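You operate a simulated robot arm through the tools that you are given. There is no shell and no other tool. Be economical: measure what you need, move in short steps, check, and stop when the job is done.

The job below is to be done with a simulated two-armed robot. You get a single attempt, and the scene is never put back.

## Task
Carry the white box with both arms and set it on the top of the bench.

Only the result counts: the job must be done as asked and must still hold three seconds after the hand-in. Knocking over, shifting, dropping, spilling or breaking anything else fails it.

## Robot
Two 7-joint arms with two-finger parallel grippers on one trunk, on a base that drives. Base frame: it is fixed to the floor where the robot stands at the start and does not move with it; the origin is under the middle of the robot, x ahead of it, y to its left, z up. Units: mm, degrees, N and s.
The left shoulder is at the start at [60, 147, 543], the right one opposite. With the tool pointing down near the work surface each hand reaches from about 100 to 600 mm from the robot's upright axis, wherever it stands, measured 20 degrees to its own side. Places, roughly: top of the bench [-3000, -800, 800]. Payload 3.43 kg a hand.
The tool frame of a hand sits at the grasp point between the pads (the TCP): z along the fingers, y along the line on which they close. The tips reach 30 mm beyond it. Largest opening 94 mm; finger width 28, thickness 10; the body of the gripper, 50 by 96 mm, starts 55 mm behind the TCP.
Orientation is told as [roll, pitch, yaw] about the base's x, y, z axes, in that order, counted from this pose: with the fingers straight down and closing along the base's y, the tool's x points along the base's -x, its y along +y and its z along -z.

## Interface
- The arms move only by the tool send_rows. It takes "left_motion", "right_motion" or both (then of equal length, played together; a hand with none holds still); each is a list of rows, each a list of 6 numbers: the shift along the tool's x, y, z in m, then the turn, a rotation vector about the tool's x, y, z in degrees. In form: [[x, y, z, wx, wy, wz], ...]. A call has 1 to 12 rows; each row shifts and turns the commanded pose from where the row before left it, along the tool's axes as they then stand. "left_grip" and "right_grip" are, for a hand that has rows, the finger opening in m, from 0 to 0.094, set as the call begins (left out, the last holds). Each row takes 0.2 s and may step no farther than 50 mm and 8.6 degrees from the row before; otherwise, or with a gripper value out of range, the whole call is refused. A pose out of reach is approached as far as the arm can. The call stops where the force on the tool passes 40 N (or 10 N more than at its start, if that is more) or the arm is blocked; 0.2 s more then pass. The fingers move at their own pace (about 72 mm/s each) and stop on an object; they squeeze with about 30 N. The grip force told is the motor's: it shows also when the fingers shut on nothing. Time passes only in rows, and 0.2 s behind the last, so rows that do not move let the fingers close. The reply holds the time, the measured pose of the TCP, the force on the tool along the base axes, the opening and the grip force, in the units named above and with some noise, with the torque about the TCP (base axes, N m) and any sound that the robot's microphone picked up.
- Cameras (640 x 400 px; columns grow to the right, rows downward): "scene" is now at [55.7, 23, 1202.4]; the picture's right is [0.26, -0.96, 0.00], its down [-0.44, -0.12, -0.89] and it looks along [0.86, 0.23, -0.45] (base axes); focal length 286 px, centre (320, 200). "left" rides on the left gripper at [76, -14, -103] in its tool frame; the picture's right is [0.18, 0.98, 0.00], its down [-0.75, 0.14, -0.64] and it looks along [-0.63, 0.12, 0.77] (tool axes); focal length 243 px, centre (320, 200). "right" rides on the right gripper at [76, 14, -103] in its tool frame; the picture's right is [-0.18, 0.98, 0.00], its down [-0.75, -0.14, -0.64] and it looks along [-0.63, -0.12, 0.77] (tool axes); focal length 243 px, centre (320, 200). There is no depth. A picture from a camera that has moved, and an enlarged one, comes with that camera's place and axes in the base frame and with its lens. The place of the scene camera against the robot may be out by one fixed shift of up to 18 mm in any direction.
- camera(camera): a new picture of that camera. No time passes.
- lift_body(by): slides the trunk up (or, below 0, down) by that many mm; the arms and the scene camera ride with it, the base frame stays. It gives what a move gives, with no picture.
- steer(legs): drives the robot by 1 to 6 legs, each [ahead, left, turn to the left] in mm, mm and degrees, along the robot's own axes; the way and the turn of a leg run together, so that a leg with both is an arc; at most 1500 mm and 180 degrees a leg. The arms and the cameras ride along, it lands a little off, and it stops where it bumps. It gives what a move gives.
- turn_head(pan, tilt): turns the head with the scene camera to pan (to the left, within 86 degrees either way) and tilt (down, from -29 to 69), counted from straight ahead of the robot. It gives what a move gives.
- zoom(camera, box): a new picture of the part [left, top, right, bottom] of that camera's present view, enlarged. No time passes.
- hand_in(): hands the job in; it is judged then, once.

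Work in short steps. Places have to be worked out from the pictures, the camera data and where the tool is seen: move nearer, look again, correct. Check each grasp and each placing, and mend what went wrong. You have 120 turns and 88 pictures in all, those below and enlarged ones among them. Open the grippers and draw the arms clear of the work before you hand the job in, unless the task says otherwise; then end with one line.

The tools are called as name(argument=value, ...) on one line, values as JSON. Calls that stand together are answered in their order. send_rows: Moves the arms, as the interface text tells. Its arguments: {"type":"object","properties":{"left_motion":{"type":"array","items":{"type":"array","items":{"type":"number"}}},"left_grip":{"type":"number"},"right_motion":{"type":"array","items":{"type":"array","items":{"type":"number"}}},"right_grip":{"type":"number"}},"required":[]} The other tools are called the same way: lift_body (by) slides the trunk up or down; steer (legs) drives the base; turn_head (pan, tilt) turns the head that bears the scene camera; camera (camera) takes a picture; zoom (camera, box) takes an enlarged picture of a part of a camera's view; hand_in () hands the job in.

At the start:

```text
clock: 0.0
left_position: [329.6, 191.4, 1000.1]
left_ee_rot: [0.0, -0.2, 0.0]
left_force: [-0.1, -0.2, -0.2]
left_wrist_torque: [0.0, -0.01, -0.02]
left_width: 94.1
left_gripper_force: 0.1
right_position: [306.5, -56.9, 1000.1]
right_ee_rot: [0.0, -0.2, 0.0]
right_force: [0.8, 0.5, 0.7]
right_wrist_torque: [0.02, 0.01, 0.03]
right_width: 94.0
right_gripper_force: 0.0
trunk travel left (down, up): [-250.0, 0.0]
robot x, y, heading: [1.0, -0.4, -0.0]
head pan, tilt: [15.3, 27.0]
```

scene: 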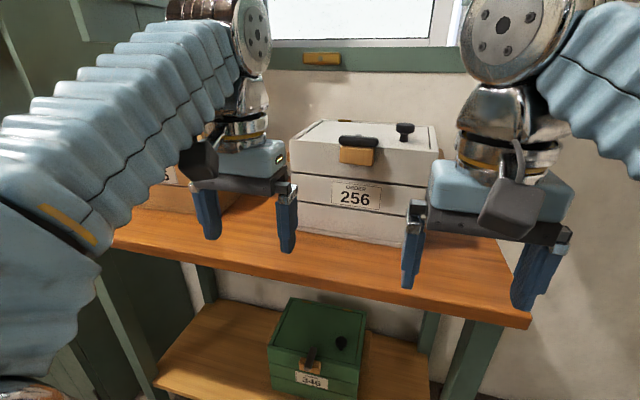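
right: 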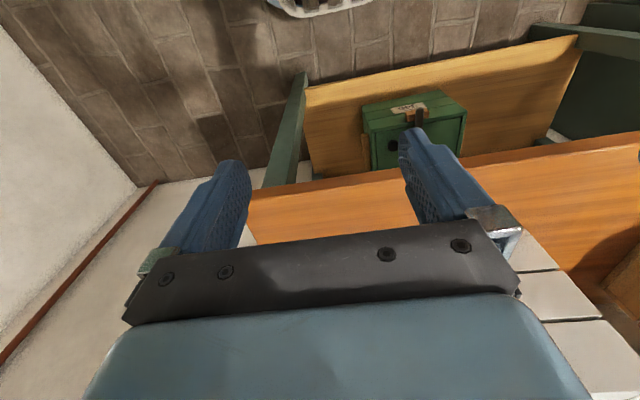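
left: 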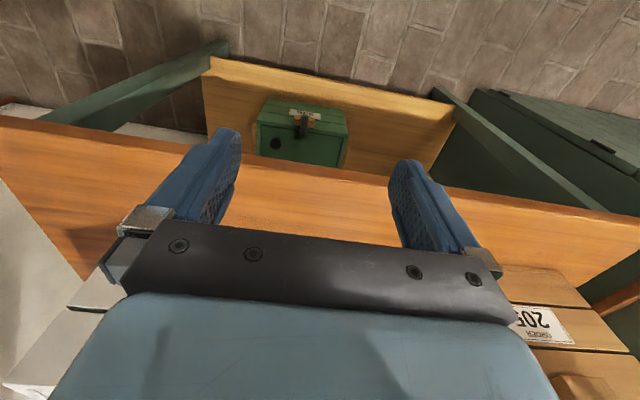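

The white box (256) stands on the table ahead, with a latch/handle on the top; the bench is far behind. I take a closer look at the box first.

zoom(camera="scene", box=[260, 90, 480, 270])

turn_head(pan=0, tilt=35)

camera(camera="scene")

```text
2.22 times, centred on (370, 180) of scene
camera zoom: at [55.7, 23.0, 1202.4], right [0.26, -0.96, 0.0], down [-0.44, -0.12, -0.89], along [0.86, 0.23, -0.45], focal length 636 px, centre (209, 244)
```

zoom: 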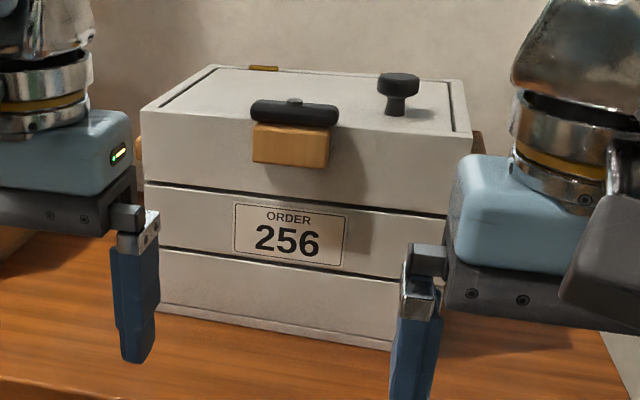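

```text
clock: 0.8
left_position: [329.0, 191.1, 999.8]
left_ee_rot: [0.1, -0.1, 0.0]
left_force: [-0.9, -0.1, 0.3]
left_wrist_torque: [0.01, 0.01, 0.01]
left_width: 94.0
left_gripper_force: 0.0
right_position: [306.1, -57.2, 999.8]
right_ee_rot: [0.1, -0.2, 0.0]
right_force: [0.7, -0.1, 0.3]
right_wrist_torque: [0.0, 0.0, -0.01]
right_width: 94.1
right_gripper_force: 0.0
trunk travel left (down, up): [-250.0, 0.0]
robot x, y, heading: [-1.2, 3.2, -0.1]
head pan, tilt: [0.0, 35.0]
```

```text
83 pictures are left
camera scene: at [55.5, -1.0, 1189.8], right [0.0, -1.0, 0.0], down [-0.57, 0.0, -0.82], along [0.82, 0.0, -0.57], focal length 286 px, centre (320, 200)
```

scene: 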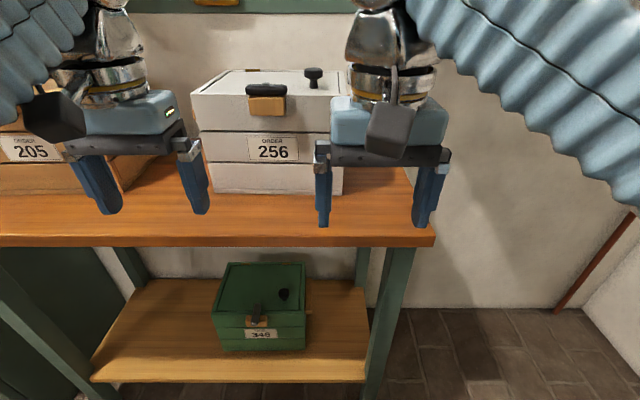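

The hands block the view. I spread them apart and slightly back to see the box's sides.

send_rows(left_motion=[[0, 0.04, -0.02, 0, 0, 0], [0, 0.04, -0.02, 0, 0, 0], [0, 0.04, 0, 0, 0, 0], [0, 0.04, 0, 0, 0, 0], [0, 0.04, 0, 0, 0, 0]], right_motion=[[0, -0.05, -0.02, 0, 0, 0], [0, -0.05, -0.02, 0, 0, 0], [0, -0.05, 0, 0, 0, 0], [0, -0.05, 0, 0, 0, 0], [0, -0.05, 0, 0, 0, 0]])

camera(camera="scene")

camera(camera="left")

camera(camera="right")

```text
refused: row 1 steps farther than a row can; nothing moved
```

```text
82 pictures are left
camera scene: at [55.5, -1.0, 1189.8], right [0.0, -1.0, 0.0], down [-0.57, 0.0, -0.82], along [0.82, 0.0, -0.57], focal length 286 px, centre (320, 200)
```

scene: 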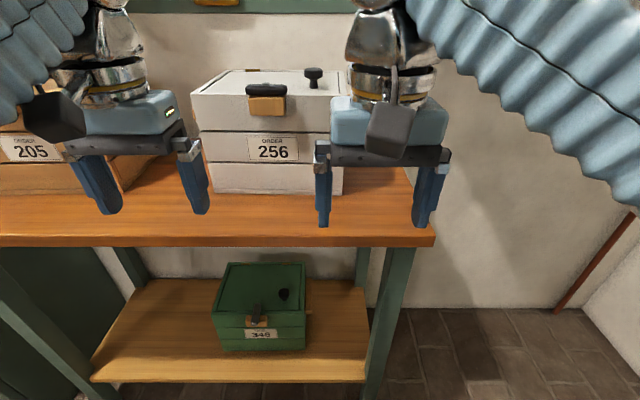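

```text
81 pictures are left
camera left: at [254.2, 177.3, 1101.3], right [-0.18, 0.98, 0.0], down [0.75, 0.14, 0.64], along [0.63, 0.12, -0.77], focal length 243 px, centre (320, 200)
```

left: 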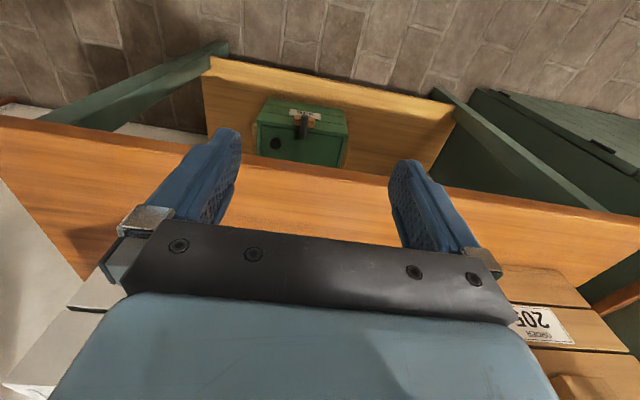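

```text
80 pictures are left
camera right: at [230.5, -42.7, 1102.6], right [0.18, 0.98, 0.0], down [0.75, -0.14, 0.64], along [0.63, -0.12, -0.77], focal length 243 px, centre (320, 200)
```

right: 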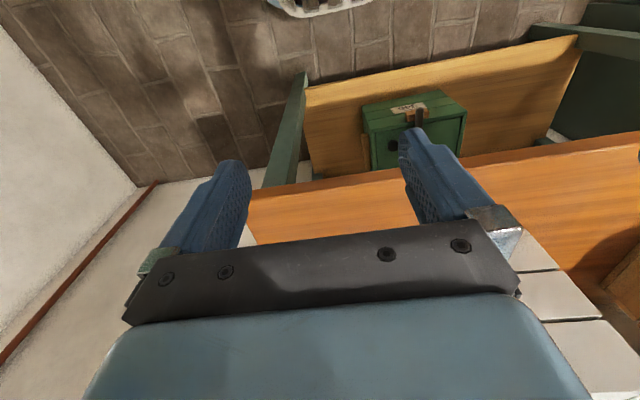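

The diagonal step was too long; I resend with shorter rows.

send_rows(left_motion=[[0, 0.04, 0, 0, 0, 0], [0, 0.04, 0, 0, 0, 0], [0, 0.04, 0, 0, 0, 0], [0, 0.04, 0, 0, 0, 0], [0, 0.04, 0, 0, 0, 0]], right_motion=[[0, -0.045, 0, 0, 0, 0], [0, -0.045, 0, 0, 0, 0], [0, -0.045, 0, 0, 0, 0], [0, -0.045, 0, 0, 0, 0], [0, -0.045, 0, 0, 0, 0]])

camera(camera="scene")

```text
clock: 2.0
left_position: [329.1, 390.9, 999.8]
left_ee_rot: [0.1, -0.3, -0.1]
left_force: [0.3, 0.1, -0.7]
left_wrist_torque: [-0.01, -0.02, -0.01]
left_width: 94.0
left_gripper_force: 0.1
right_position: [307.0, -279.1, 999.2]
right_ee_rot: [0.1, -0.1, 0.0]
right_force: [-0.4, -0.3, 0.1]
right_wrist_torque: [-0.03, -0.03, -0.03]
right_width: 94.1
right_gripper_force: 0.1
trunk travel left (down, up): [-250.0, 0.0]
robot x, y, heading: [1.0, -3.4, 0.2]
head pan, tilt: [0.0, 35.0]
```

```text
79 pictures are left
camera scene: at [55.4, -1.2, 1189.8], right [0.0, -1.0, 0.0], down [-0.57, 0.0, -0.82], along [0.82, 0.0, -0.57], focal length 286 px, centre (320, 200)
```

scene: 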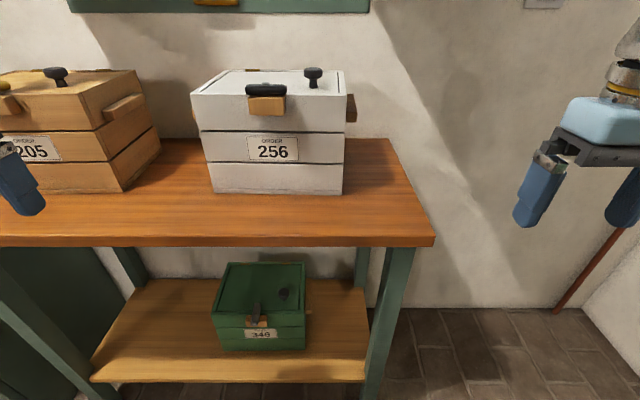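

Now the box is clear. I zoom on the side handles of the white box and its neighbour.

zoom(camera="scene", box=[180, 60, 370, 205])

zoom(camera="scene", box=[0, 50, 220, 210])

camera(camera="right")

camera(camera="left")

```text
2.76 times, centred on (275, 132) of scene
camera zoom: at [55.4, -1.2, 1189.8], right [0.0, -1.0, 0.0], down [-0.57, 0.0, -0.82], along [0.82, 0.0, -0.57], focal length 790 px, centre (444, 386)
```

zoom: 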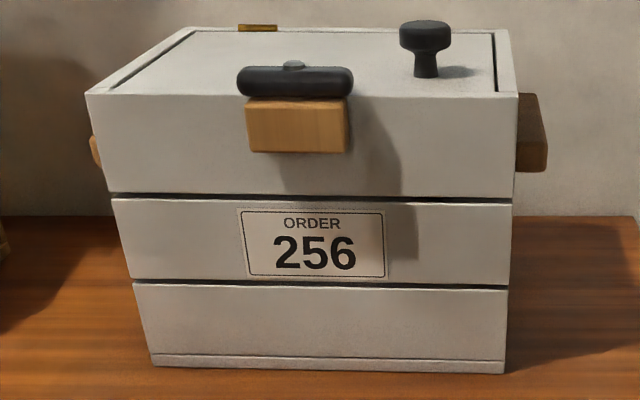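

```text
2.50 times, centred on (110, 130) of scene
camera zoom: at [55.4, -1.2, 1189.8], right [0.0, -1.0, 0.0], down [-0.57, 0.0, -0.82], along [0.82, 0.0, -0.57], focal length 716 px, centre (845, 375)
```

zoom: 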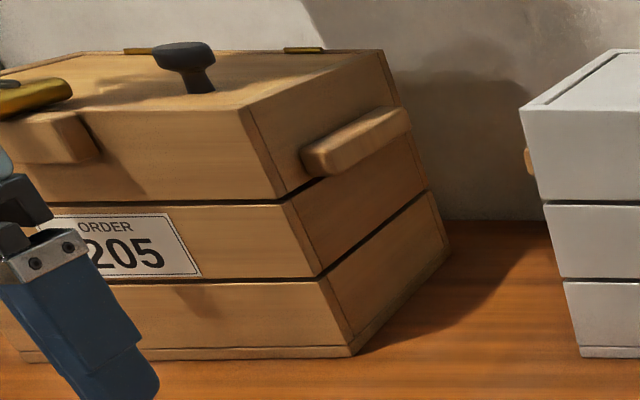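

```text
76 pictures are left
camera right: at [231.3, -265.6, 1101.7], right [0.18, 0.98, 0.0], down [0.75, -0.14, 0.64], along [0.63, -0.12, -0.77], focal length 243 px, centre (320, 200)
```

right: 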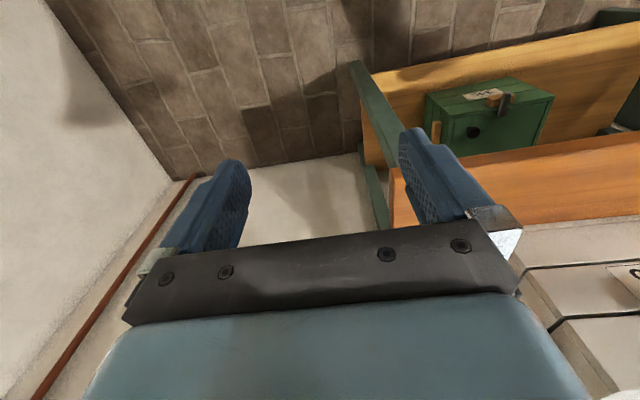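

```text
75 pictures are left
camera left: at [253.4, 376.4, 1100.0], right [-0.18, 0.98, 0.0], down [0.75, 0.14, 0.64], along [0.63, 0.12, -0.76], focal length 243 px, centre (320, 200)
```

left: 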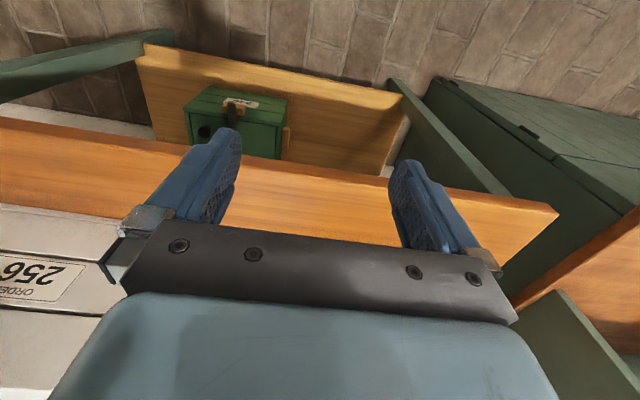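

From triangulation: table top z≈836, front edge x≈435; white box roughly x 580–790, y −50…235, top z≈1050, with solid side bars at z≈985–1000. Plan: center on the box, turn hands horizontal with vertical closing, and clamp the bars diagonally from the front. First the base goes left and a bit forward.

steer(legs=[[0, 88, 0], [80, 0, 0]])

camera(camera="scene")

```text
clock: 3.7
left_position: [410.3, 479.4, 999.4]
left_ee_rot: [0.0, -0.2, 0.1]
left_force: [0.6, -0.1, 0.3]
left_wrist_torque: [-0.02, -0.01, -0.03]
left_width: 94.2
left_gripper_force: 0.0
right_position: [389.3, -189.8, 1000.3]
right_ee_rot: [0.2, -0.1, 0.0]
right_force: [0.4, 0.0, 0.0]
right_wrist_torque: [0.02, 0.01, 0.0]
right_width: 93.8
right_gripper_force: 0.0
trunk travel left (down, up): [-250.0, 0.0]
robot x, y, heading: [82.1, 86.3, 0.0]
head pan, tilt: [0.0, 35.0]
```

```text
74 pictures are left
camera scene: at [136.6, 87.5, 1189.8], right [0.0, -1.0, 0.0], down [-0.57, 0.0, -0.82], along [0.82, 0.0, -0.57], focal length 286 px, centre (320, 200)
```

scene: 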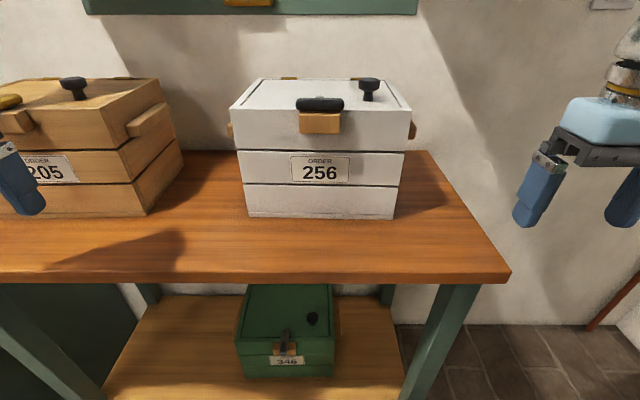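

The box is centred now. I bring the hands 100 mm forward and begin turning them so the fingers point ahead with vertical closing, cameras outward.

send_rows(left_motion=[[-0.04, -0.01, 0, 0, 0, 0], [-0.04, -0.01, 0, 0, 0, 0], [-0.02, -0.02, 0, 0, 0, 0], [0, 0, 0, -4.94, -4.94, 4.94], [0, 0, 0, -4.94, -4.94, 4.94], [0, 0, 0, -4.94, -4.94, 4.94], [0, 0, 0, -4.94, -4.94, 4.94], [0, 0, 0, -4.94, -4.94, 4.94], [0, 0, 0, -4.94, -4.94, 4.94], [0, 0, 0, -4.94, -4.94, 4.94], [0, 0, 0, -4.94, -4.94, 4.94], [0, 0, 0, -4.94, -4.94, 4.94]], right_motion=[[-0.04, 0.0, 0, 0, 0, 0], [-0.04, 0, 0, 0, 0, 0], [-0.02, 0, 0, 0, 0, 0], [0, 0, 0, 4.94, -4.94, -4.94], [0, 0, 0, 4.94, -4.94, -4.94], [0, 0, 0, 4.94, -4.94, -4.94], [0, 0, 0, 4.94, -4.94, -4.94], [0, 0, 0, 4.94, -4.94, -4.94], [0, 0, 0, 4.94, -4.94, -4.94], [0, 0, 0, 4.94, -4.94, -4.94], [0, 0, 0, 4.94, -4.94, -4.94], [0, 0, 0, 4.94, -4.94, -4.94]])

camera(camera="scene")

```text
clock: 6.3
left_position: [495.6, 447.9, 982.4]
left_ee_rot: [59.9, -17.7, -59.5]
left_force: [1.0, 0.7, -0.2]
left_wrist_torque: [0.0, 0.01, -0.02]
left_width: 93.8
left_gripper_force: 0.1
left hand out of reach, approached as far as the arm can: row 1, 2, 3
right_position: [458.2, -191.5, 999.9]
right_ee_rot: [-59.6, -17.7, 59.7]
right_force: [0.1, 0.6, 0.1]
right_wrist_torque: [-0.03, 0.0, -0.01]
right_width: 93.9
right_gripper_force: 0.0
right hand out of reach, approached as far as the arm can: row 2, 3
trunk travel left (down, up): [-250.0, 0.0]
robot x, y, heading: [80.4, 91.0, -0.0]
head pan, tilt: [0.0, 35.0]
```

```text
73 pictures are left
camera scene: at [136.9, 87.5, 1189.8], right [0.0, -1.0, 0.0], down [-0.57, 0.0, -0.82], along [0.82, 0.0, -0.57], focal length 286 px, centre (320, 200)
```

scene: 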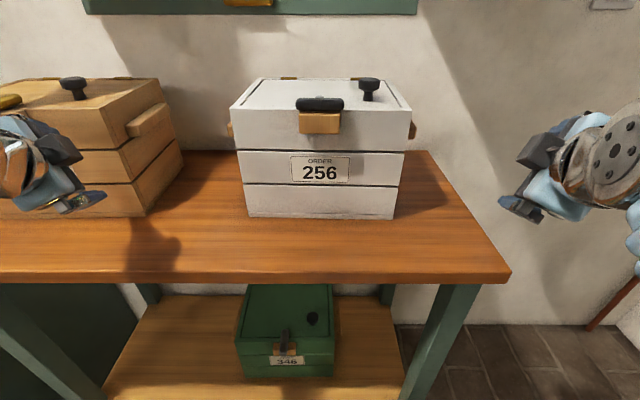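

The rotation works. I finish it and then yaw each hand 35° inward.

send_rows(left_motion=[[0, 0, 0, -4.94, -4.94, 4.94], [0, 0, 0, -4.94, -4.94, 4.94], [0, 0, 0, -4.94, -4.94, 4.94], [0, 0, 0, -4.94, -4.94, 4.94], [0, 0, 0, -4.94, -4.94, 4.94], [0, 0, 0, 0, -7, 0], [0, 0, 0, 0, -7, 0], [0, 0, 0, 0, -7, 0], [0, 0, 0, 0, -7, 0], [0, 0, 0, 0, -7, 0]], right_motion=[[0, 0, 0, 4.94, -4.94, -4.94], [0, 0, 0, 4.94, -4.94, -4.94], [0, 0, 0, 4.94, -4.94, -4.94], [0, 0, 0, 4.94, -4.94, -4.94], [0, 0, 0, 4.94, -4.94, -4.94], [0, 0, 0, 0, -7, 0], [0, 0, 0, 0, -7, 0], [0, 0, 0, 0, -7, 0], [0, 0, 0, 0, -7, 0], [0, 0, 0, 0, -7, 0]])

camera(camera="scene")

camera(camera="left")

camera(camera="right")

```text
clock: 7.6
left_position: [497.0, 448.1, 981.6]
left_ee_rot: [89.5, -0.3, -90.0]
left_force: [0.3, -0.9, 0.3]
left_wrist_torque: [-0.01, -0.01, 0.01]
left_width: 93.7
left_gripper_force: 0.1
right_position: [462.1, -48.2, 1048.0]
right_ee_rot: [-100.0, -14.4, 121.2]
right_force: [0.1, 0.9, 0.4]
right_wrist_torque: [0.01, 0.0, 0.0]
right_width: 94.1
right_gripper_force: 0.2
right hand out of reach, approached as far as the arm can: row 1, 2, 3, 4, 5, 6
trunk travel left (down, up): [-250.0, 0.0]
robot x, y, heading: [82.1, 87.2, 0.2]
head pan, tilt: [0.0, 35.0]
stopped in row 6 (right hand): the arm was blocked; the commanded pose is now the measured one
```

```text
72 pictures are left
camera scene: at [137.3, 87.2, 1189.8], right [0.0, -1.0, 0.0], down [-0.57, 0.0, -0.82], along [0.82, 0.0, -0.57], focal length 286 px, centre (320, 200)
```

scene: 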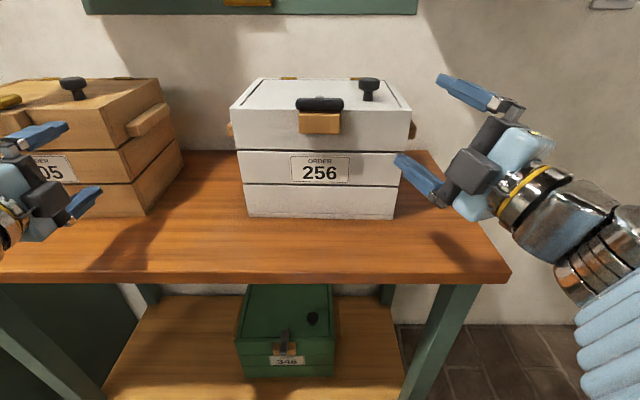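

```text
71 pictures are left
camera left: at [395.3, 523.9, 966.6], right [0.01, 0.19, 0.98], down [-0.64, -0.75, 0.15], along [0.77, -0.63, 0.12], focal length 243 px, centre (320, 200)
```

left: 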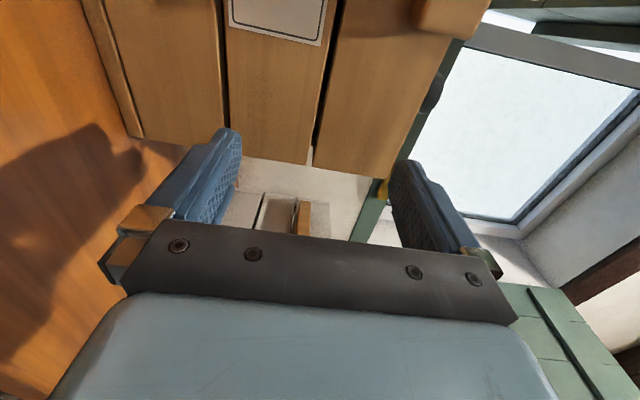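

```text
70 pictures are left
camera right: at [413.1, -154.8, 997.9], right [-0.07, 0.45, -0.89], down [-0.94, 0.28, 0.21], along [0.34, 0.85, 0.4], focal length 243 px, centre (320, 200)
```

right: 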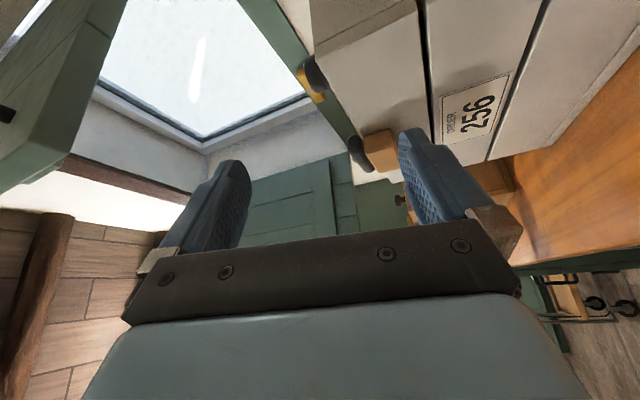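

The left hand is at its pose; the right arm's IK drifted but its orientation is near the wanted one. I shift the right hand outward/down and fix its tilt, and yaw the left hand inward.

send_rows(left_motion=[[0, 0, 0, 0, -7, 0], [0, 0, 0, 0, -7, 0], [0, 0, 0, 0, -7, 0], [0, 0, 0, 0, -7, 0], [0, 0, 0, 0, -7, 0], [0, 0, 0, 0, 0, 0], [0, 0, 0, 0, 0, 0]], right_motion=[[0.034, 0.005, -0.002, 0, 0, 0], [0.034, 0.005, -0.002, 0, 0, 0], [0.034, 0.005, -0.002, 0, 0, 0], [0.034, 0.005, -0.002, 0, 0, 0], [0, 0, 0, -3.5, -1.5, -4.6], [0, 0, 0, -3.5, -1.5, -4.6], [0, 0, 0, -3.5, -1.5, -4.6]])

camera(camera="scene")

```text
clock: 8.1
left_position: [495.4, 449.7, 984.2]
left_ee_rot: [89.8, -0.3, -97.8]
left_force: [1.0, -1.2, 0.4]
left_wrist_torque: [0.01, 0.03, 0.07]
left_width: 94.0
left_gripper_force: 0.0
right_position: [425.0, -0.0, 1063.8]
right_ee_rot: [-106.3, -13.1, 139.6]
right_force: [-1.4, 0.6, 0.0]
right_wrist_torque: [-0.01, 0.01, 0.02]
right_width: 94.0
right_gripper_force: 0.1
right hand out of reach, approached as far as the arm can: row 1
trunk travel left (down, up): [-250.0, 0.0]
robot x, y, heading: [82.3, 87.4, 0.1]
head pan, tilt: [0.0, 35.0]
stopped in row 2 (right hand): the arm was blocked; the commanded pose is now the measured one
```

```text
69 pictures are left
camera scene: at [136.9, 86.8, 1189.8], right [0.0, -1.0, 0.0], down [-0.57, 0.0, -0.82], along [0.82, 0.0, -0.57], focal length 286 px, centre (320, 200)
```

scene: 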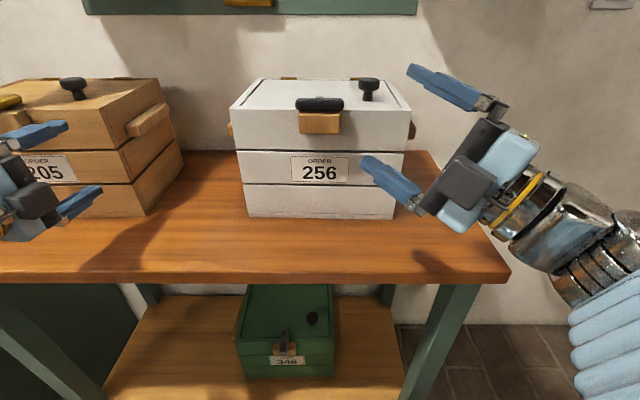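

The right arm slid the wrong way (a wrist limit). I undo the yaw on the right hand first to free it.

send_rows(right_motion=[[0, 0, 0, 0, 7, 0], [0, 0, 0, 0, 7, 0], [0, 0, 0, 0, 7, 0], [0, 0, 0, 0, 7, 0], [0, 0, 0, 0, 7, 0], [0, 0, 0, 0, 7, 0], [0, 0, 0, 0, 7, 0]])

```text
clock: 9.1
left_position: [496.4, 448.7, 983.6]
left_ee_rot: [89.9, -0.4, -97.8]
left_force: [0.4, -0.4, -0.3]
left_wrist_torque: [0.0, -0.04, 0.0]
left_width: 94.0
left_gripper_force: 0.0
right_position: [439.9, -26.9, 1060.2]
right_ee_rot: [-98.1, -29.1, 116.3]
right_force: [0.0, 0.2, 1.1]
right_wrist_torque: [-0.03, -0.03, 0.05]
right_width: 93.9
right_gripper_force: 0.1
right hand out of reach, approached as far as the arm can: row 1
trunk travel left (down, up): [-250.0, 0.0]
robot x, y, heading: [78.6, 86.0, -0.0]
head pan, tilt: [0.0, 35.0]
stopped in row 5 (right hand): the arm was blocked; the commanded pose is now the measured one
```

It turned back partly; I now reverse the compound rotation on the right hand.

send_rows(right_motion=[[0, 0, 0, -4.94, 4.94, 4.94], [0, 0, 0, -4.94, 4.94, 4.94], [0, 0, 0, -4.94, 4.94, 4.94], [0, 0, 0, -4.94, 4.94, 4.94], [0, 0, 0, -4.94, 4.94, 4.94], [0, 0, 0, -4.94, 4.94, 4.94]])

camera(camera="scene")

```text
clock: 10.5
left_position: [495.4, 449.4, 984.0]
left_ee_rot: [89.7, -0.4, -97.8]
left_force: [1.2, -0.3, -0.6]
left_wrist_torque: [-0.02, -0.02, 0.0]
left_width: 94.0
left_gripper_force: 0.0
right_position: [446.6, -23.5, 1057.9]
right_ee_rot: [-35.5, -45.8, 66.8]
right_force: [0.2, -0.2, 0.5]
right_wrist_torque: [-0.02, -0.02, 0.0]
right_width: 93.8
right_gripper_force: 0.0
right hand out of reach, approached as far as the arm can: row 1
trunk travel left (down, up): [-250.0, 0.0]
robot x, y, heading: [81.9, 87.7, 0.1]
head pan, tilt: [0.0, 35.0]
```

```text
68 pictures are left
camera scene: at [136.8, 87.9, 1189.7], right [0.0, -1.0, 0.0], down [-0.57, 0.0, -0.82], along [0.82, 0.0, -0.57], focal length 286 px, centre (320, 200)
```

scene: 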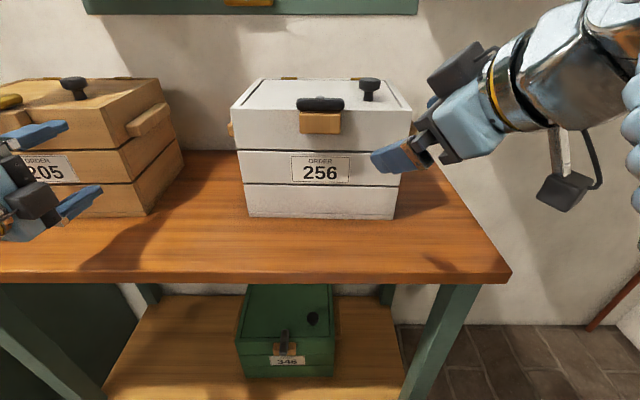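

The wrist is free again. I move the right hand outward by 200 mm and down 50 mm.

send_rows(right_motion=[[0.0273, -0.0202, -0.0057, 0, 0, 0], [0.0273, -0.0202, -0.0057, 0, 0, 0], [0.0273, -0.0202, -0.0057, 0, 0, 0], [0.0273, -0.0202, -0.0057, 0, 0, 0], [0.0273, -0.0202, -0.0057, 0, 0, 0], [0.0273, -0.0202, -0.0057, 0, 0, 0]])

```text
clock: 11.9
left_position: [495.7, 449.0, 983.0]
left_ee_rot: [89.8, -0.4, -97.7]
left_force: [-0.6, 1.4, -0.2]
left_wrist_torque: [-0.01, -0.02, 0.01]
left_width: 93.9
left_gripper_force: 0.1
right_position: [494.7, -184.8, 1026.2]
right_ee_rot: [-36.0, -45.9, 67.3]
right_force: [-0.7, -1.6, -0.2]
right_wrist_torque: [-0.04, 0.01, -0.03]
right_width: 93.9
right_gripper_force: 0.1
right hand out of reach, approached as far as the arm can: row 2, 3, 4, 5
trunk travel left (down, up): [-250.0, 0.0]
robot x, y, heading: [76.4, 86.7, 0.4]
head pan, tilt: [0.0, 35.0]
```

I test on the left hand whether the inward yaw is feasible, and push the right further outward to mirror the left's good position.

send_rows(left_motion=[[0, 0, 0, 0, -7, 0], [0, 0, 0, 0, -7, 0], [0, 0, 0, 0, -7, 0], [0, 0, 0, 0, -7, 0]])

send_rows(right_motion=[[0.03, -0.015, -0.001, 0, 0, 0], [0.03, -0.015, -0.001, 0, 0, 0], [0.03, -0.015, -0.001, 0, 0, 0]])

```text
clock: 12.9
left_position: [495.5, 448.3, 983.5]
left_ee_rot: [90.1, -0.4, -125.9]
left_force: [-0.5, -0.2, -0.8]
left_wrist_torque: [0.0, 0.04, 0.02]
left_width: 93.7
left_gripper_force: 0.1
right_position: [493.5, -184.9, 1027.0]
right_ee_rot: [-36.0, -45.7, 67.3]
right_force: [-0.9, -0.9, 0.0]
right_wrist_torque: [0.0, 0.0, -0.01]
right_width: 93.8
right_gripper_force: 0.1
trunk travel left (down, up): [-250.0, 0.0]
robot x, y, heading: [82.0, 88.1, 0.1]
head pan, tilt: [0.0, 35.0]
```

```text
clock: 13.7
left_position: [496.2, 449.0, 983.0]
left_ee_rot: [90.2, -0.4, -125.8]
left_force: [-0.7, 0.0, 0.2]
left_wrist_torque: [0.0, -0.01, -0.03]
left_width: 93.9
left_gripper_force: 0.1
right_position: [495.2, -278.8, 981.3]
right_ee_rot: [-36.0, -45.8, 67.4]
right_force: [-0.6, 0.4, 0.2]
right_wrist_torque: [0.01, 0.02, 0.01]
right_width: 94.2
right_gripper_force: 0.1
trunk travel left (down, up): [-250.0, 0.0]
robot x, y, heading: [82.2, 88.1, 0.3]
head pan, tilt: [0.0, 35.0]
```

Left reached θ≈36° fine, and the right now mirrors it. I rotate the right hand to its mirror orientation directly.

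send_rows(right_motion=[[0, 0, 0, 2.74, -3.29, -6.91], [0, 0, 0, 2.74, -3.29, -6.91], [0, 0, 0, 2.74, -3.29, -6.91], [0, 0, 0, 2.74, -3.29, -6.91], [0, 0, 0, 2.74, -3.29, -6.91], [0, 0, 0, 2.74, -3.29, -6.91], [0, 0, 0, 2.74, -3.29, -6.91], [0, 0, 0, 2.74, -3.29, -6.91], [0, 0, 0, 2.74, -3.29, -6.91]])

camera(camera="scene")

```text
clock: 15.7
left_position: [494.8, 448.7, 983.3]
left_ee_rot: [90.1, -0.4, -125.9]
left_force: [-1.1, 0.3, 0.1]
left_wrist_torque: [0.0, 0.01, 0.0]
left_width: 93.9
left_gripper_force: 0.0
right_position: [538.1, -263.2, 1068.5]
right_ee_rot: [-90.1, 0.2, 125.1]
right_force: [0.1, 0.3, -0.8]
right_wrist_torque: [0.02, 0.01, 0.0]
right_width: 93.8
right_gripper_force: 0.2
right hand out of reach, approached as far as the arm can: row 7, 8, 9
trunk travel left (down, up): [-250.0, 0.0]
robot x, y, heading: [83.7, 86.8, -0.1]
head pan, tilt: [0.0, 35.0]
```

```text
67 pictures are left
camera scene: at [137.0, 87.9, 1189.7], right [0.0, -1.0, 0.0], down [-0.57, 0.0, -0.82], along [0.82, 0.0, -0.57], focal length 286 px, centre (320, 200)
```

scene: 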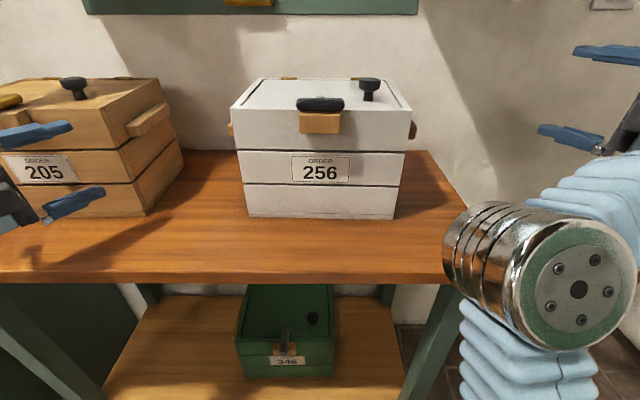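

Orientation is right but the right arm took another elbow branch. I look to both sides to see the arms' shapes.

turn_head(pan=-50, tilt=40)

camera(camera="scene")

turn_head(pan=50, tilt=40)

camera(camera="scene")

```text
clock: 16.9
left_position: [496.2, 448.6, 982.6]
left_ee_rot: [90.1, -0.4, -125.8]
left_force: [0.6, -0.3, -0.4]
left_wrist_torque: [0.0, 0.01, 0.01]
left_width: 94.2
left_gripper_force: 0.0
right_position: [537.7, -263.0, 1068.0]
right_ee_rot: [-90.1, 0.1, 125.0]
right_force: [-1.0, 0.4, 0.2]
right_wrist_torque: [0.02, 0.02, -0.02]
right_width: 93.9
right_gripper_force: 0.0
trunk travel left (down, up): [-250.0, 0.0]
robot x, y, heading: [78.1, 88.5, 0.1]
head pan, tilt: [-50.0, 40.0]
```

```text
66 pictures are left
camera scene: at [103.8, 22.7, 1182.2], right [-0.76, -0.64, 0.0], down [-0.41, 0.49, -0.77], along [0.49, -0.59, -0.64], focal length 286 px, centre (320, 200)
```

scene: 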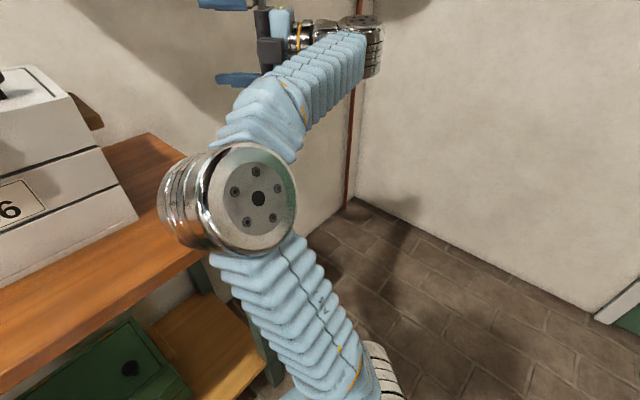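

```text
clock: 18.7
left_position: [495.5, 448.9, 983.7]
left_ee_rot: [90.1, -0.4, -125.8]
left_force: [0.8, 0.4, 0.6]
left_wrist_torque: [0.06, -0.01, 0.02]
left_width: 94.1
left_gripper_force: 0.1
right_position: [537.6, -262.9, 1069.1]
right_ee_rot: [-90.1, 0.0, 124.9]
right_force: [0.5, 0.4, -0.9]
right_wrist_torque: [-0.03, -0.01, -0.01]
right_width: 94.1
right_gripper_force: 0.0
trunk travel left (down, up): [-250.0, 0.0]
robot x, y, heading: [79.9, 88.2, 0.3]
head pan, tilt: [50.0, 40.0]
```

```text
65 pictures are left
camera scene: at [103.5, 152.9, 1182.2], right [0.77, -0.64, 0.0], down [-0.41, -0.49, -0.77], along [0.49, 0.59, -0.64], focal length 286 px, centre (320, 200)
```

scene: 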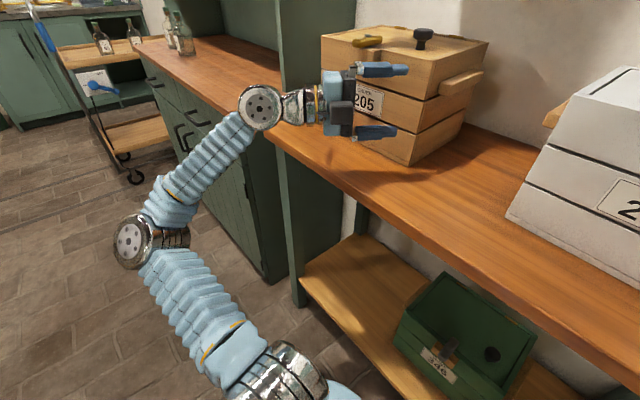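

The left arm is nicely elbow-out; the right is elbow-in. I back the right hand out the way it came, to tool-down, to redo it mirrored to the left.

send_rows(right_motion=[[0, 0, 0, -2.74, 3.29, 6.91], [0, 0, 0, -2.74, 3.29, 6.91], [0, 0, 0, -2.74, 3.29, 6.91], [0, 0, 0, -2.74, 3.29, 6.91], [0, 0, 0, -2.74, 3.29, 6.91], [0, 0, 0, -2.74, 3.29, 6.91], [0, 0, 0, -2.74, 3.29, 6.91], [0, 0, 0, -2.74, 3.29, 6.91], [0, 0, 0, -2.74, 3.29, 6.91]])

send_rows(right_motion=[[0, 0, 0, -0.41, 6.35, 5.25], [0, 0, 0, -0.41, 6.35, 5.25], [0, 0, 0, -0.41, 6.35, 5.25], [0, 0, 0, -0.41, 6.35, 5.25], [0, 0, 0, -0.41, 6.35, 5.25], [0, 0, 0, -0.41, 6.35, 5.25], [0, 0, 0, -0.41, 6.35, 5.25], [0, 0, 0, -0.41, 6.35, 5.25], [0, 0, 0, -0.41, 6.35, 5.25]])

turn_head(pan=-50, tilt=40)

camera(camera="scene")

```text
clock: 20.7
left_position: [494.6, 449.6, 983.6]
left_ee_rot: [90.1, -0.4, -125.8]
left_force: [-0.3, -0.2, 0.3]
left_wrist_torque: [0.02, 0.05, -0.03]
left_width: 93.9
left_gripper_force: 0.1
right_position: [538.0, -263.3, 1069.1]
right_ee_rot: [-35.9, -45.8, 67.1]
right_force: [0.1, -0.1, 0.0]
right_wrist_torque: [0.0, 0.0, -0.03]
right_width: 93.9
right_gripper_force: 0.1
trunk travel left (down, up): [-250.0, 0.0]
robot x, y, heading: [80.1, 92.8, 0.2]
head pan, tilt: [50.0, 40.0]
```

```text
clock: 22.7
left_position: [496.7, 450.0, 984.1]
left_ee_rot: [90.1, -0.5, -125.8]
left_force: [0.0, -0.3, 0.2]
left_wrist_torque: [-0.01, 0.01, -0.04]
left_width: 94.2
left_gripper_force: 0.1
right_position: [504.0, -268.8, 1043.4]
right_ee_rot: [-2.6, -13.9, 12.8]
right_force: [-0.1, 0.3, -0.8]
right_wrist_torque: [-0.02, 0.0, 0.0]
right_width: 94.1
right_gripper_force: 0.2
right hand out of reach, approached as far as the arm can: row 6, 7, 8, 9
trunk travel left (down, up): [-250.0, 0.0]
robot x, y, heading: [80.9, 86.7, 0.1]
head pan, tilt: [50.0, 40.0]
```

```text
clock: 24.4
left_position: [496.8, 448.0, 982.6]
left_ee_rot: [90.2, -0.4, -125.8]
left_force: [-0.4, 0.4, -0.1]
left_wrist_torque: [0.01, 0.01, 0.01]
left_width: 94.0
left_gripper_force: 0.0
right_position: [505.9, -267.5, 1042.7]
right_ee_rot: [-2.6, -14.0, 13.0]
right_force: [-0.6, -0.2, 0.2]
right_wrist_torque: [-0.03, -0.03, 0.0]
right_width: 93.7
right_gripper_force: 0.1
trunk travel left (down, up): [-250.0, 0.0]
robot x, y, heading: [82.5, 87.2, 0.3]
head pan, tilt: [-50.0, 40.0]
```

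```text
64 pictures are left
camera scene: at [103.8, 22.7, 1182.2], right [-0.76, -0.64, 0.0], down [-0.41, 0.49, -0.77], along [0.49, -0.59, -0.64], focal length 286 px, centre (320, 200)
```

scene: 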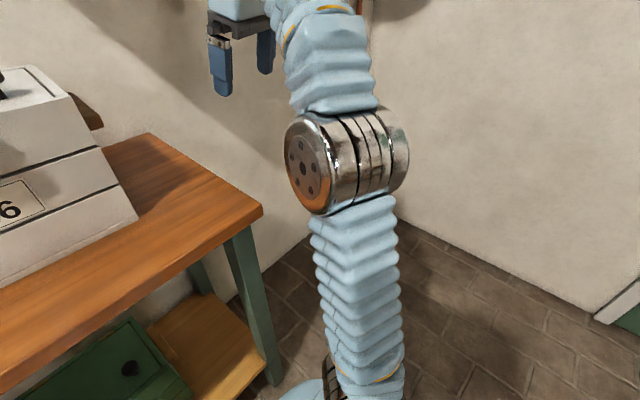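

The arm is nearly straight now. I draw the right hand back, down and outward while levelling to tool-down.

send_rows(right_motion=[[0.036, -0.002, 0.0143, 0, 0, 0], [0.036, -0.002, 0.0143, 0, 0, 0], [0.036, -0.002, 0.0143, 0, 0, 0], [0.036, -0.002, 0.0143, 0, 0, 0], [0, 0, 0, 0.5, 4.6, 4.3], [0, 0, 0, 0.5, 4.6, 4.3], [0, 0, 0, 0.5, 4.6, 4.3]])

camera(camera="scene")

```text
clock: 26.0
left_position: [495.5, 449.4, 982.8]
left_ee_rot: [90.1, -0.5, -125.7]
left_force: [0.0, -0.1, 0.0]
left_wrist_torque: [-0.01, 0.01, 0.04]
left_width: 94.0
left_gripper_force: 0.1
right_position: [383.0, -305.3, 951.9]
right_ee_rot: [-2.2, -0.6, -0.7]
right_force: [-0.3, 0.5, 0.4]
right_wrist_torque: [-0.01, 0.0, 0.0]
right_width: 93.8
right_gripper_force: 0.0
trunk travel left (down, up): [-250.0, 0.0]
robot x, y, heading: [81.7, 87.6, -0.0]
head pan, tilt: [-50.0, 40.0]
```

```text
63 pictures are left
camera scene: at [103.5, 22.6, 1182.2], right [-0.77, -0.64, 0.0], down [-0.41, 0.49, -0.77], along [0.49, -0.59, -0.64], focal length 286 px, centre (320, 200)
```

scene: 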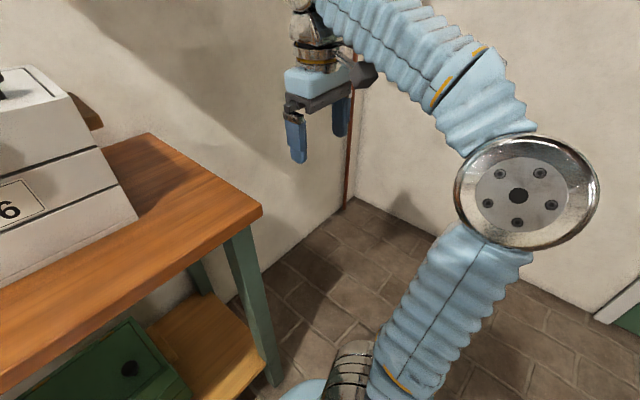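

Elbow is outward now. I move the hand a bit forward (z 950 leaves reach) and rotate through the first rows.

send_rows(right_motion=[[-0.04, 0, 0, 0, 0, 0], [-0.04, 0, 0, 0, 0, 0], [-0.02, 0, 0, 0, 0, 0], [0, 0, 0, 4.94, -4.94, -4.94], [0, 0, 0, 4.94, -4.94, -4.94], [0, 0, 0, 4.94, -4.94, -4.94], [0, 0, 0, 4.94, -4.94, -4.94], [0, 0, 0, 4.94, -4.94, -4.94], [0, 0, 0, 4.94, -4.94, -4.94], [0, 0, 0, 4.94, -4.94, -4.94], [0, 0, 0, 4.94, -4.94, -4.94]])

camera(camera="scene")

```text
clock: 28.4
left_position: [495.9, 449.3, 983.8]
left_ee_rot: [90.0, -0.5, -125.8]
left_force: [-0.2, -0.1, -0.5]
left_wrist_torque: [-0.02, 0.0, -0.02]
left_width: 93.8
left_gripper_force: 0.0
right_position: [483.7, -305.8, 953.8]
right_ee_rot: [-54.3, -17.5, 52.4]
right_force: [0.3, 0.3, -0.2]
right_wrist_torque: [-0.02, -0.01, -0.03]
right_width: 94.2
right_gripper_force: 0.0
trunk travel left (down, up): [-250.0, 0.0]
robot x, y, heading: [84.8, 86.1, -0.0]
head pan, tilt: [-50.0, 40.0]
```

```text
62 pictures are left
camera scene: at [103.8, 22.7, 1182.2], right [-0.76, -0.64, 0.0], down [-0.41, 0.49, -0.77], along [0.49, -0.59, -0.64], focal length 286 px, centre (320, 200)
```

scene: 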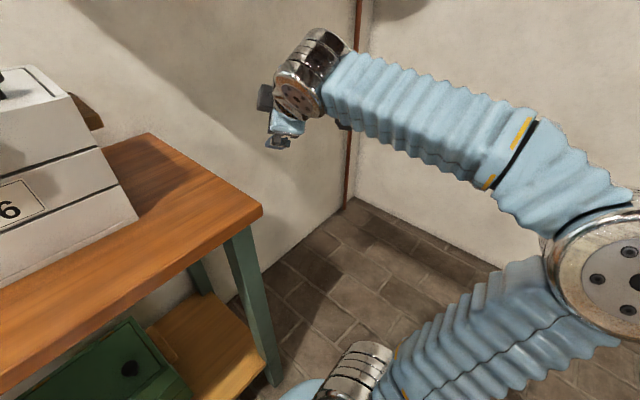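

Excellent: on track with the elbow out. I finish the rotation and yaw.

send_rows(right_motion=[[0, 0, 0, 4.94, -4.94, -4.94], [0, 0, 0, 4.94, -4.94, -4.94], [0, 0, 0, 4.94, -4.94, -4.94], [0, 0, 0, 4.94, -4.94, -4.94], [0, 0, 0, 4.94, -4.94, -4.94], [0, 0, 0, 4.94, -4.94, -4.94], [0, 0, 0, 0, -7, 0], [0, 0, 0, 0, -7, 0], [0, 0, 0, 0, -7, 0], [0, 0, 0, 0, -7, 0], [0, 0, 0, 0, -7, 0]])

turn_head(pan=0, tilt=35)

camera(camera="scene")

camera(camera="right")

camera(camera="left")

```text
clock: 30.8
left_position: [495.7, 449.2, 984.9]
left_ee_rot: [90.1, -0.3, -125.8]
left_force: [-0.4, 0.0, 0.7]
left_wrist_torque: [0.02, 0.0, 0.01]
left_width: 94.0
left_gripper_force: 0.0
right_position: [476.0, -305.7, 962.0]
right_ee_rot: [-89.8, 3.3, 121.4]
right_force: [-0.4, 0.0, 0.4]
right_wrist_torque: [0.01, 0.04, 0.01]
right_width: 93.9
right_gripper_force: 0.0
right hand out of reach, approached as far as the arm can: row 7
trunk travel left (down, up): [-250.0, 0.0]
robot x, y, heading: [78.8, 88.3, -0.0]
head pan, tilt: [-50.0, 40.0]
```

```text
clock: 32.0
left_position: [495.2, 449.4, 984.5]
left_ee_rot: [90.1, -0.4, -125.8]
left_force: [0.7, -0.5, 0.6]
left_wrist_torque: [0.0, 0.02, -0.01]
left_width: 94.1
left_gripper_force: 0.1
right_position: [476.9, -305.9, 962.7]
right_ee_rot: [-89.6, 3.1, 121.0]
right_force: [-0.9, 0.3, 0.5]
right_wrist_torque: [0.03, -0.03, -0.03]
right_width: 94.2
right_gripper_force: 0.0
trunk travel left (down, up): [-250.0, 0.0]
robot x, y, heading: [82.4, 86.3, -0.1]
head pan, tilt: [0.0, 35.0]
```

```text
61 pictures are left
camera scene: at [137.0, 87.7, 1189.8], right [0.0, -1.0, 0.0], down [-0.57, 0.0, -0.82], along [0.82, 0.0, -0.57], focal length 286 px, centre (320, 200)
```

scene: 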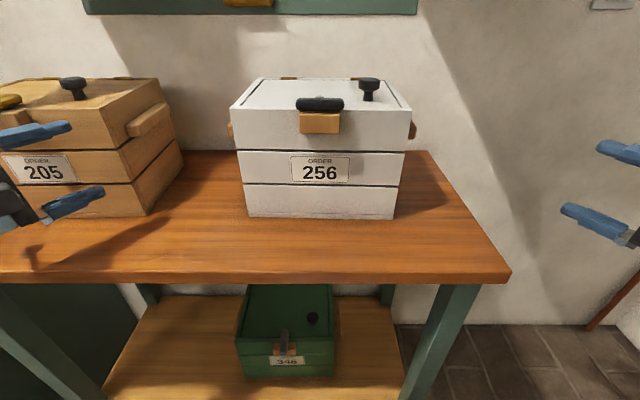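

```text
60 pictures are left
camera right: at [428.9, -425.0, 954.0], right [-0.07, 0.11, -0.99], down [-0.94, 0.32, 0.1], along [0.33, 0.94, 0.08], focal length 243 px, centre (320, 200)
```

right: 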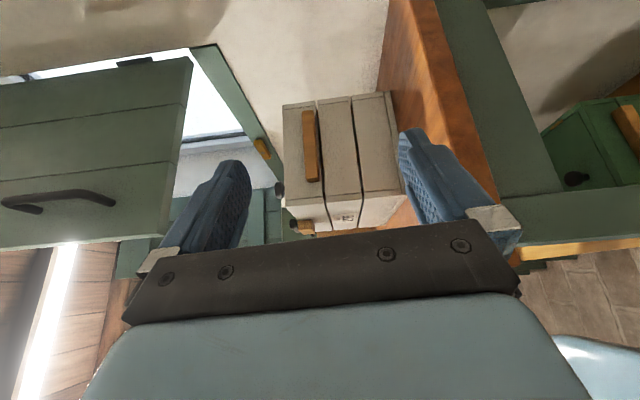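

```text
59 pictures are left
camera left: at [458.0, 570.9, 967.5], right [0.11, 0.16, 0.98], down [-0.96, -0.23, 0.15], along [0.25, -0.96, 0.12], focal length 243 px, centre (320, 200)
```

left: 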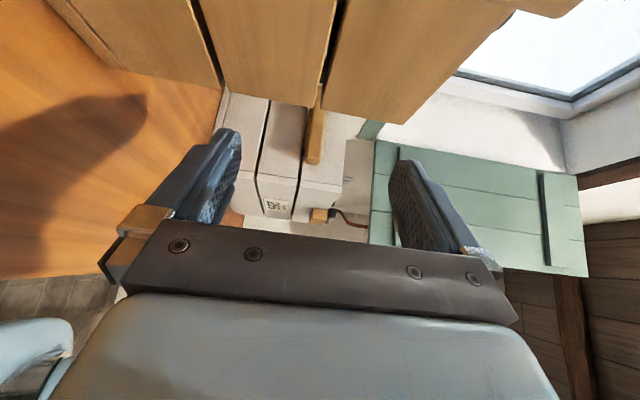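

Both hands are now in good poses and the wrist cameras see the bars (z≈993, x≈580–715). To keep the left camera clear of box 205 I reduce the inward yaw to ~15° and bring both hands inward in y.

send_rows(left_motion=[[0, 0, 0, 0, 7, 0], [0, 0, 0, 0, 7, 0], [0, 0, 0, 0, 6.8, 0], [-0.037, 0.0027, 0.01, 0, 0, 0], [-0.037, 0.0027, 0.01, 0, 0, 0], [-0.037, 0.0027, 0.01, 0, 0, 0], [0, 0, 0, 0, 0, 0]], right_motion=[[0, 0, 0, 0.9, 5.4, -0.5], [0, 0, 0, 0.9, 5.4, -0.5], [0, 0, 0, 0.9, 5.4, -0.5], [-0.0365, -0.0073, 0.0145, 0, 0, 0], [-0.0365, -0.0073, 0.0145, 0, 0, 0], [-0.0365, -0.0073, 0.0145, 0, 0, 0], [-0.0365, -0.0073, 0.0145, 0, 0, 0]])

camera(camera="scene")

```text
clock: 33.6
left_position: [495.2, 332.8, 992.3]
left_ee_rot: [90.0, -0.4, -105.0]
left_force: [-0.3, 0.3, 0.1]
left_wrist_torque: [0.01, -0.02, 0.05]
left_width: 94.1
left_gripper_force: 0.2
right_position: [493.0, -148.0, 986.6]
right_ee_rot: [-93.6, 4.2, 105.0]
right_force: [-0.2, -0.2, -0.8]
right_wrist_torque: [0.01, -0.03, 0.02]
right_width: 94.1
right_gripper_force: 0.1
trunk travel left (down, up): [-250.0, 0.0]
robot x, y, heading: [82.8, 90.2, 0.2]
head pan, tilt: [0.0, 35.0]
```

```text
58 pictures are left
camera scene: at [137.0, 87.2, 1189.7], right [0.0, -1.0, 0.0], down [-0.57, 0.0, -0.82], along [0.82, 0.0, -0.57], focal length 286 px, centre (320, 200)
```

scene: 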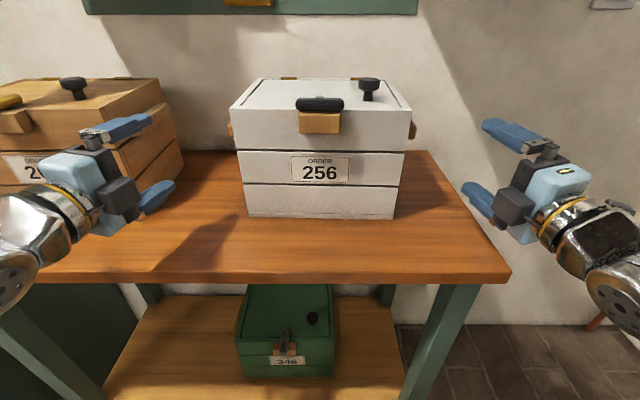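

Nearly there; both hands flank the box's front. I correct the right tilt and slide both forward ~90 mm toward the bars, then look with the wrist cameras.

send_rows(left_motion=[[0, 0, 0.031, 0, 0, 0], [0, 0, 0.031, 0, 0, 0], [0, 0, 0.031, 0, 0, 0], [0, 0, 0, 0, 0, 0]], right_motion=[[0, 0, 0, -3.6, 0, 4.2], [-0.005, -0.002, 0.032, 0, 0, 0], [-0.005, -0.002, 0.032, 0, 0, 0], [-0.005, -0.002, 0.032, 0, 0, 0]])

camera(camera="right")

camera(camera="left")

camera(camera="scene")

```text
clock: 34.6
left_position: [585.5, 308.9, 993.8]
left_ee_rot: [90.0, -0.4, -105.0]
left_force: [-0.3, 0.3, -0.9]
left_wrist_torque: [-0.02, 0.0, 0.04]
left_width: 94.0
left_gripper_force: 0.1
right_position: [581.6, -109.7, 990.5]
right_ee_rot: [-89.9, -0.1, 105.0]
right_force: [1.0, -0.9, -0.2]
right_wrist_torque: [0.0, 0.02, 0.03]
right_width: 93.9
right_gripper_force: 0.0
trunk travel left (down, up): [-250.0, 0.0]
robot x, y, heading: [83.7, 91.1, 0.1]
head pan, tilt: [0.0, 35.0]
```

```text
57 pictures are left
camera right: at [503.7, -210.0, 978.0], right [-0.05, 0.18, -0.98], down [-0.81, 0.56, 0.14], along [0.58, 0.81, 0.12], focal length 243 px, centre (320, 200)
```

right: 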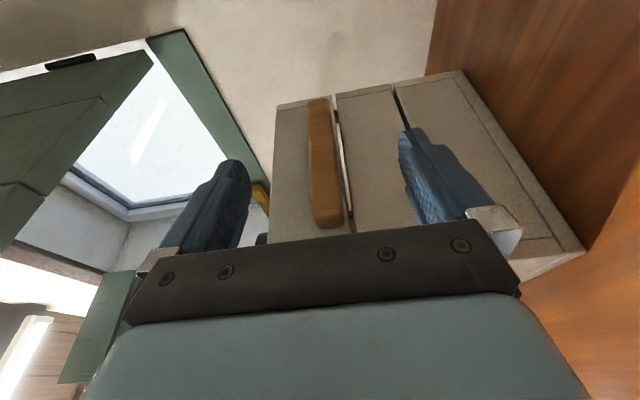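

```text
56 pictures are left
camera left: at [507.8, 409.4, 977.4], right [0.05, 0.18, 0.98], down [-0.81, -0.56, 0.15], along [0.58, -0.81, 0.12], focal length 243 px, centre (320, 200)
```

left: 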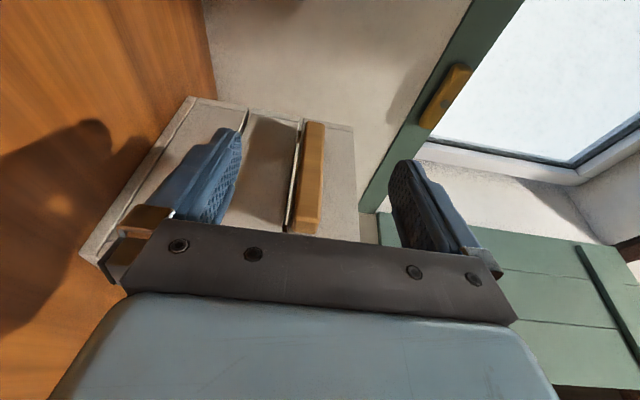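

```text
55 pictures are left
camera scene: at [137.0, 87.6, 1189.7], right [0.0, -1.0, 0.0], down [-0.57, 0.0, -0.82], along [0.82, 0.0, -0.57], focal length 286 px, centre (320, 200)
```

scene: 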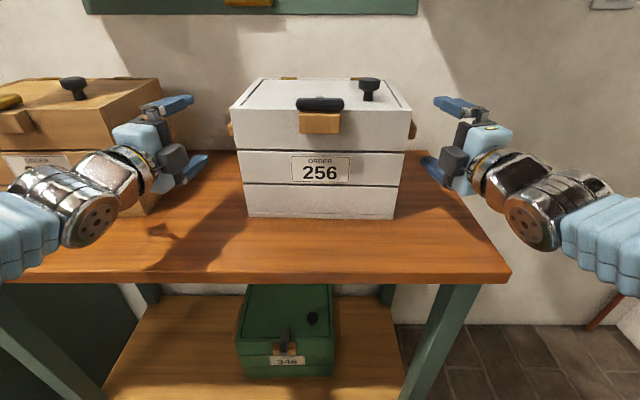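

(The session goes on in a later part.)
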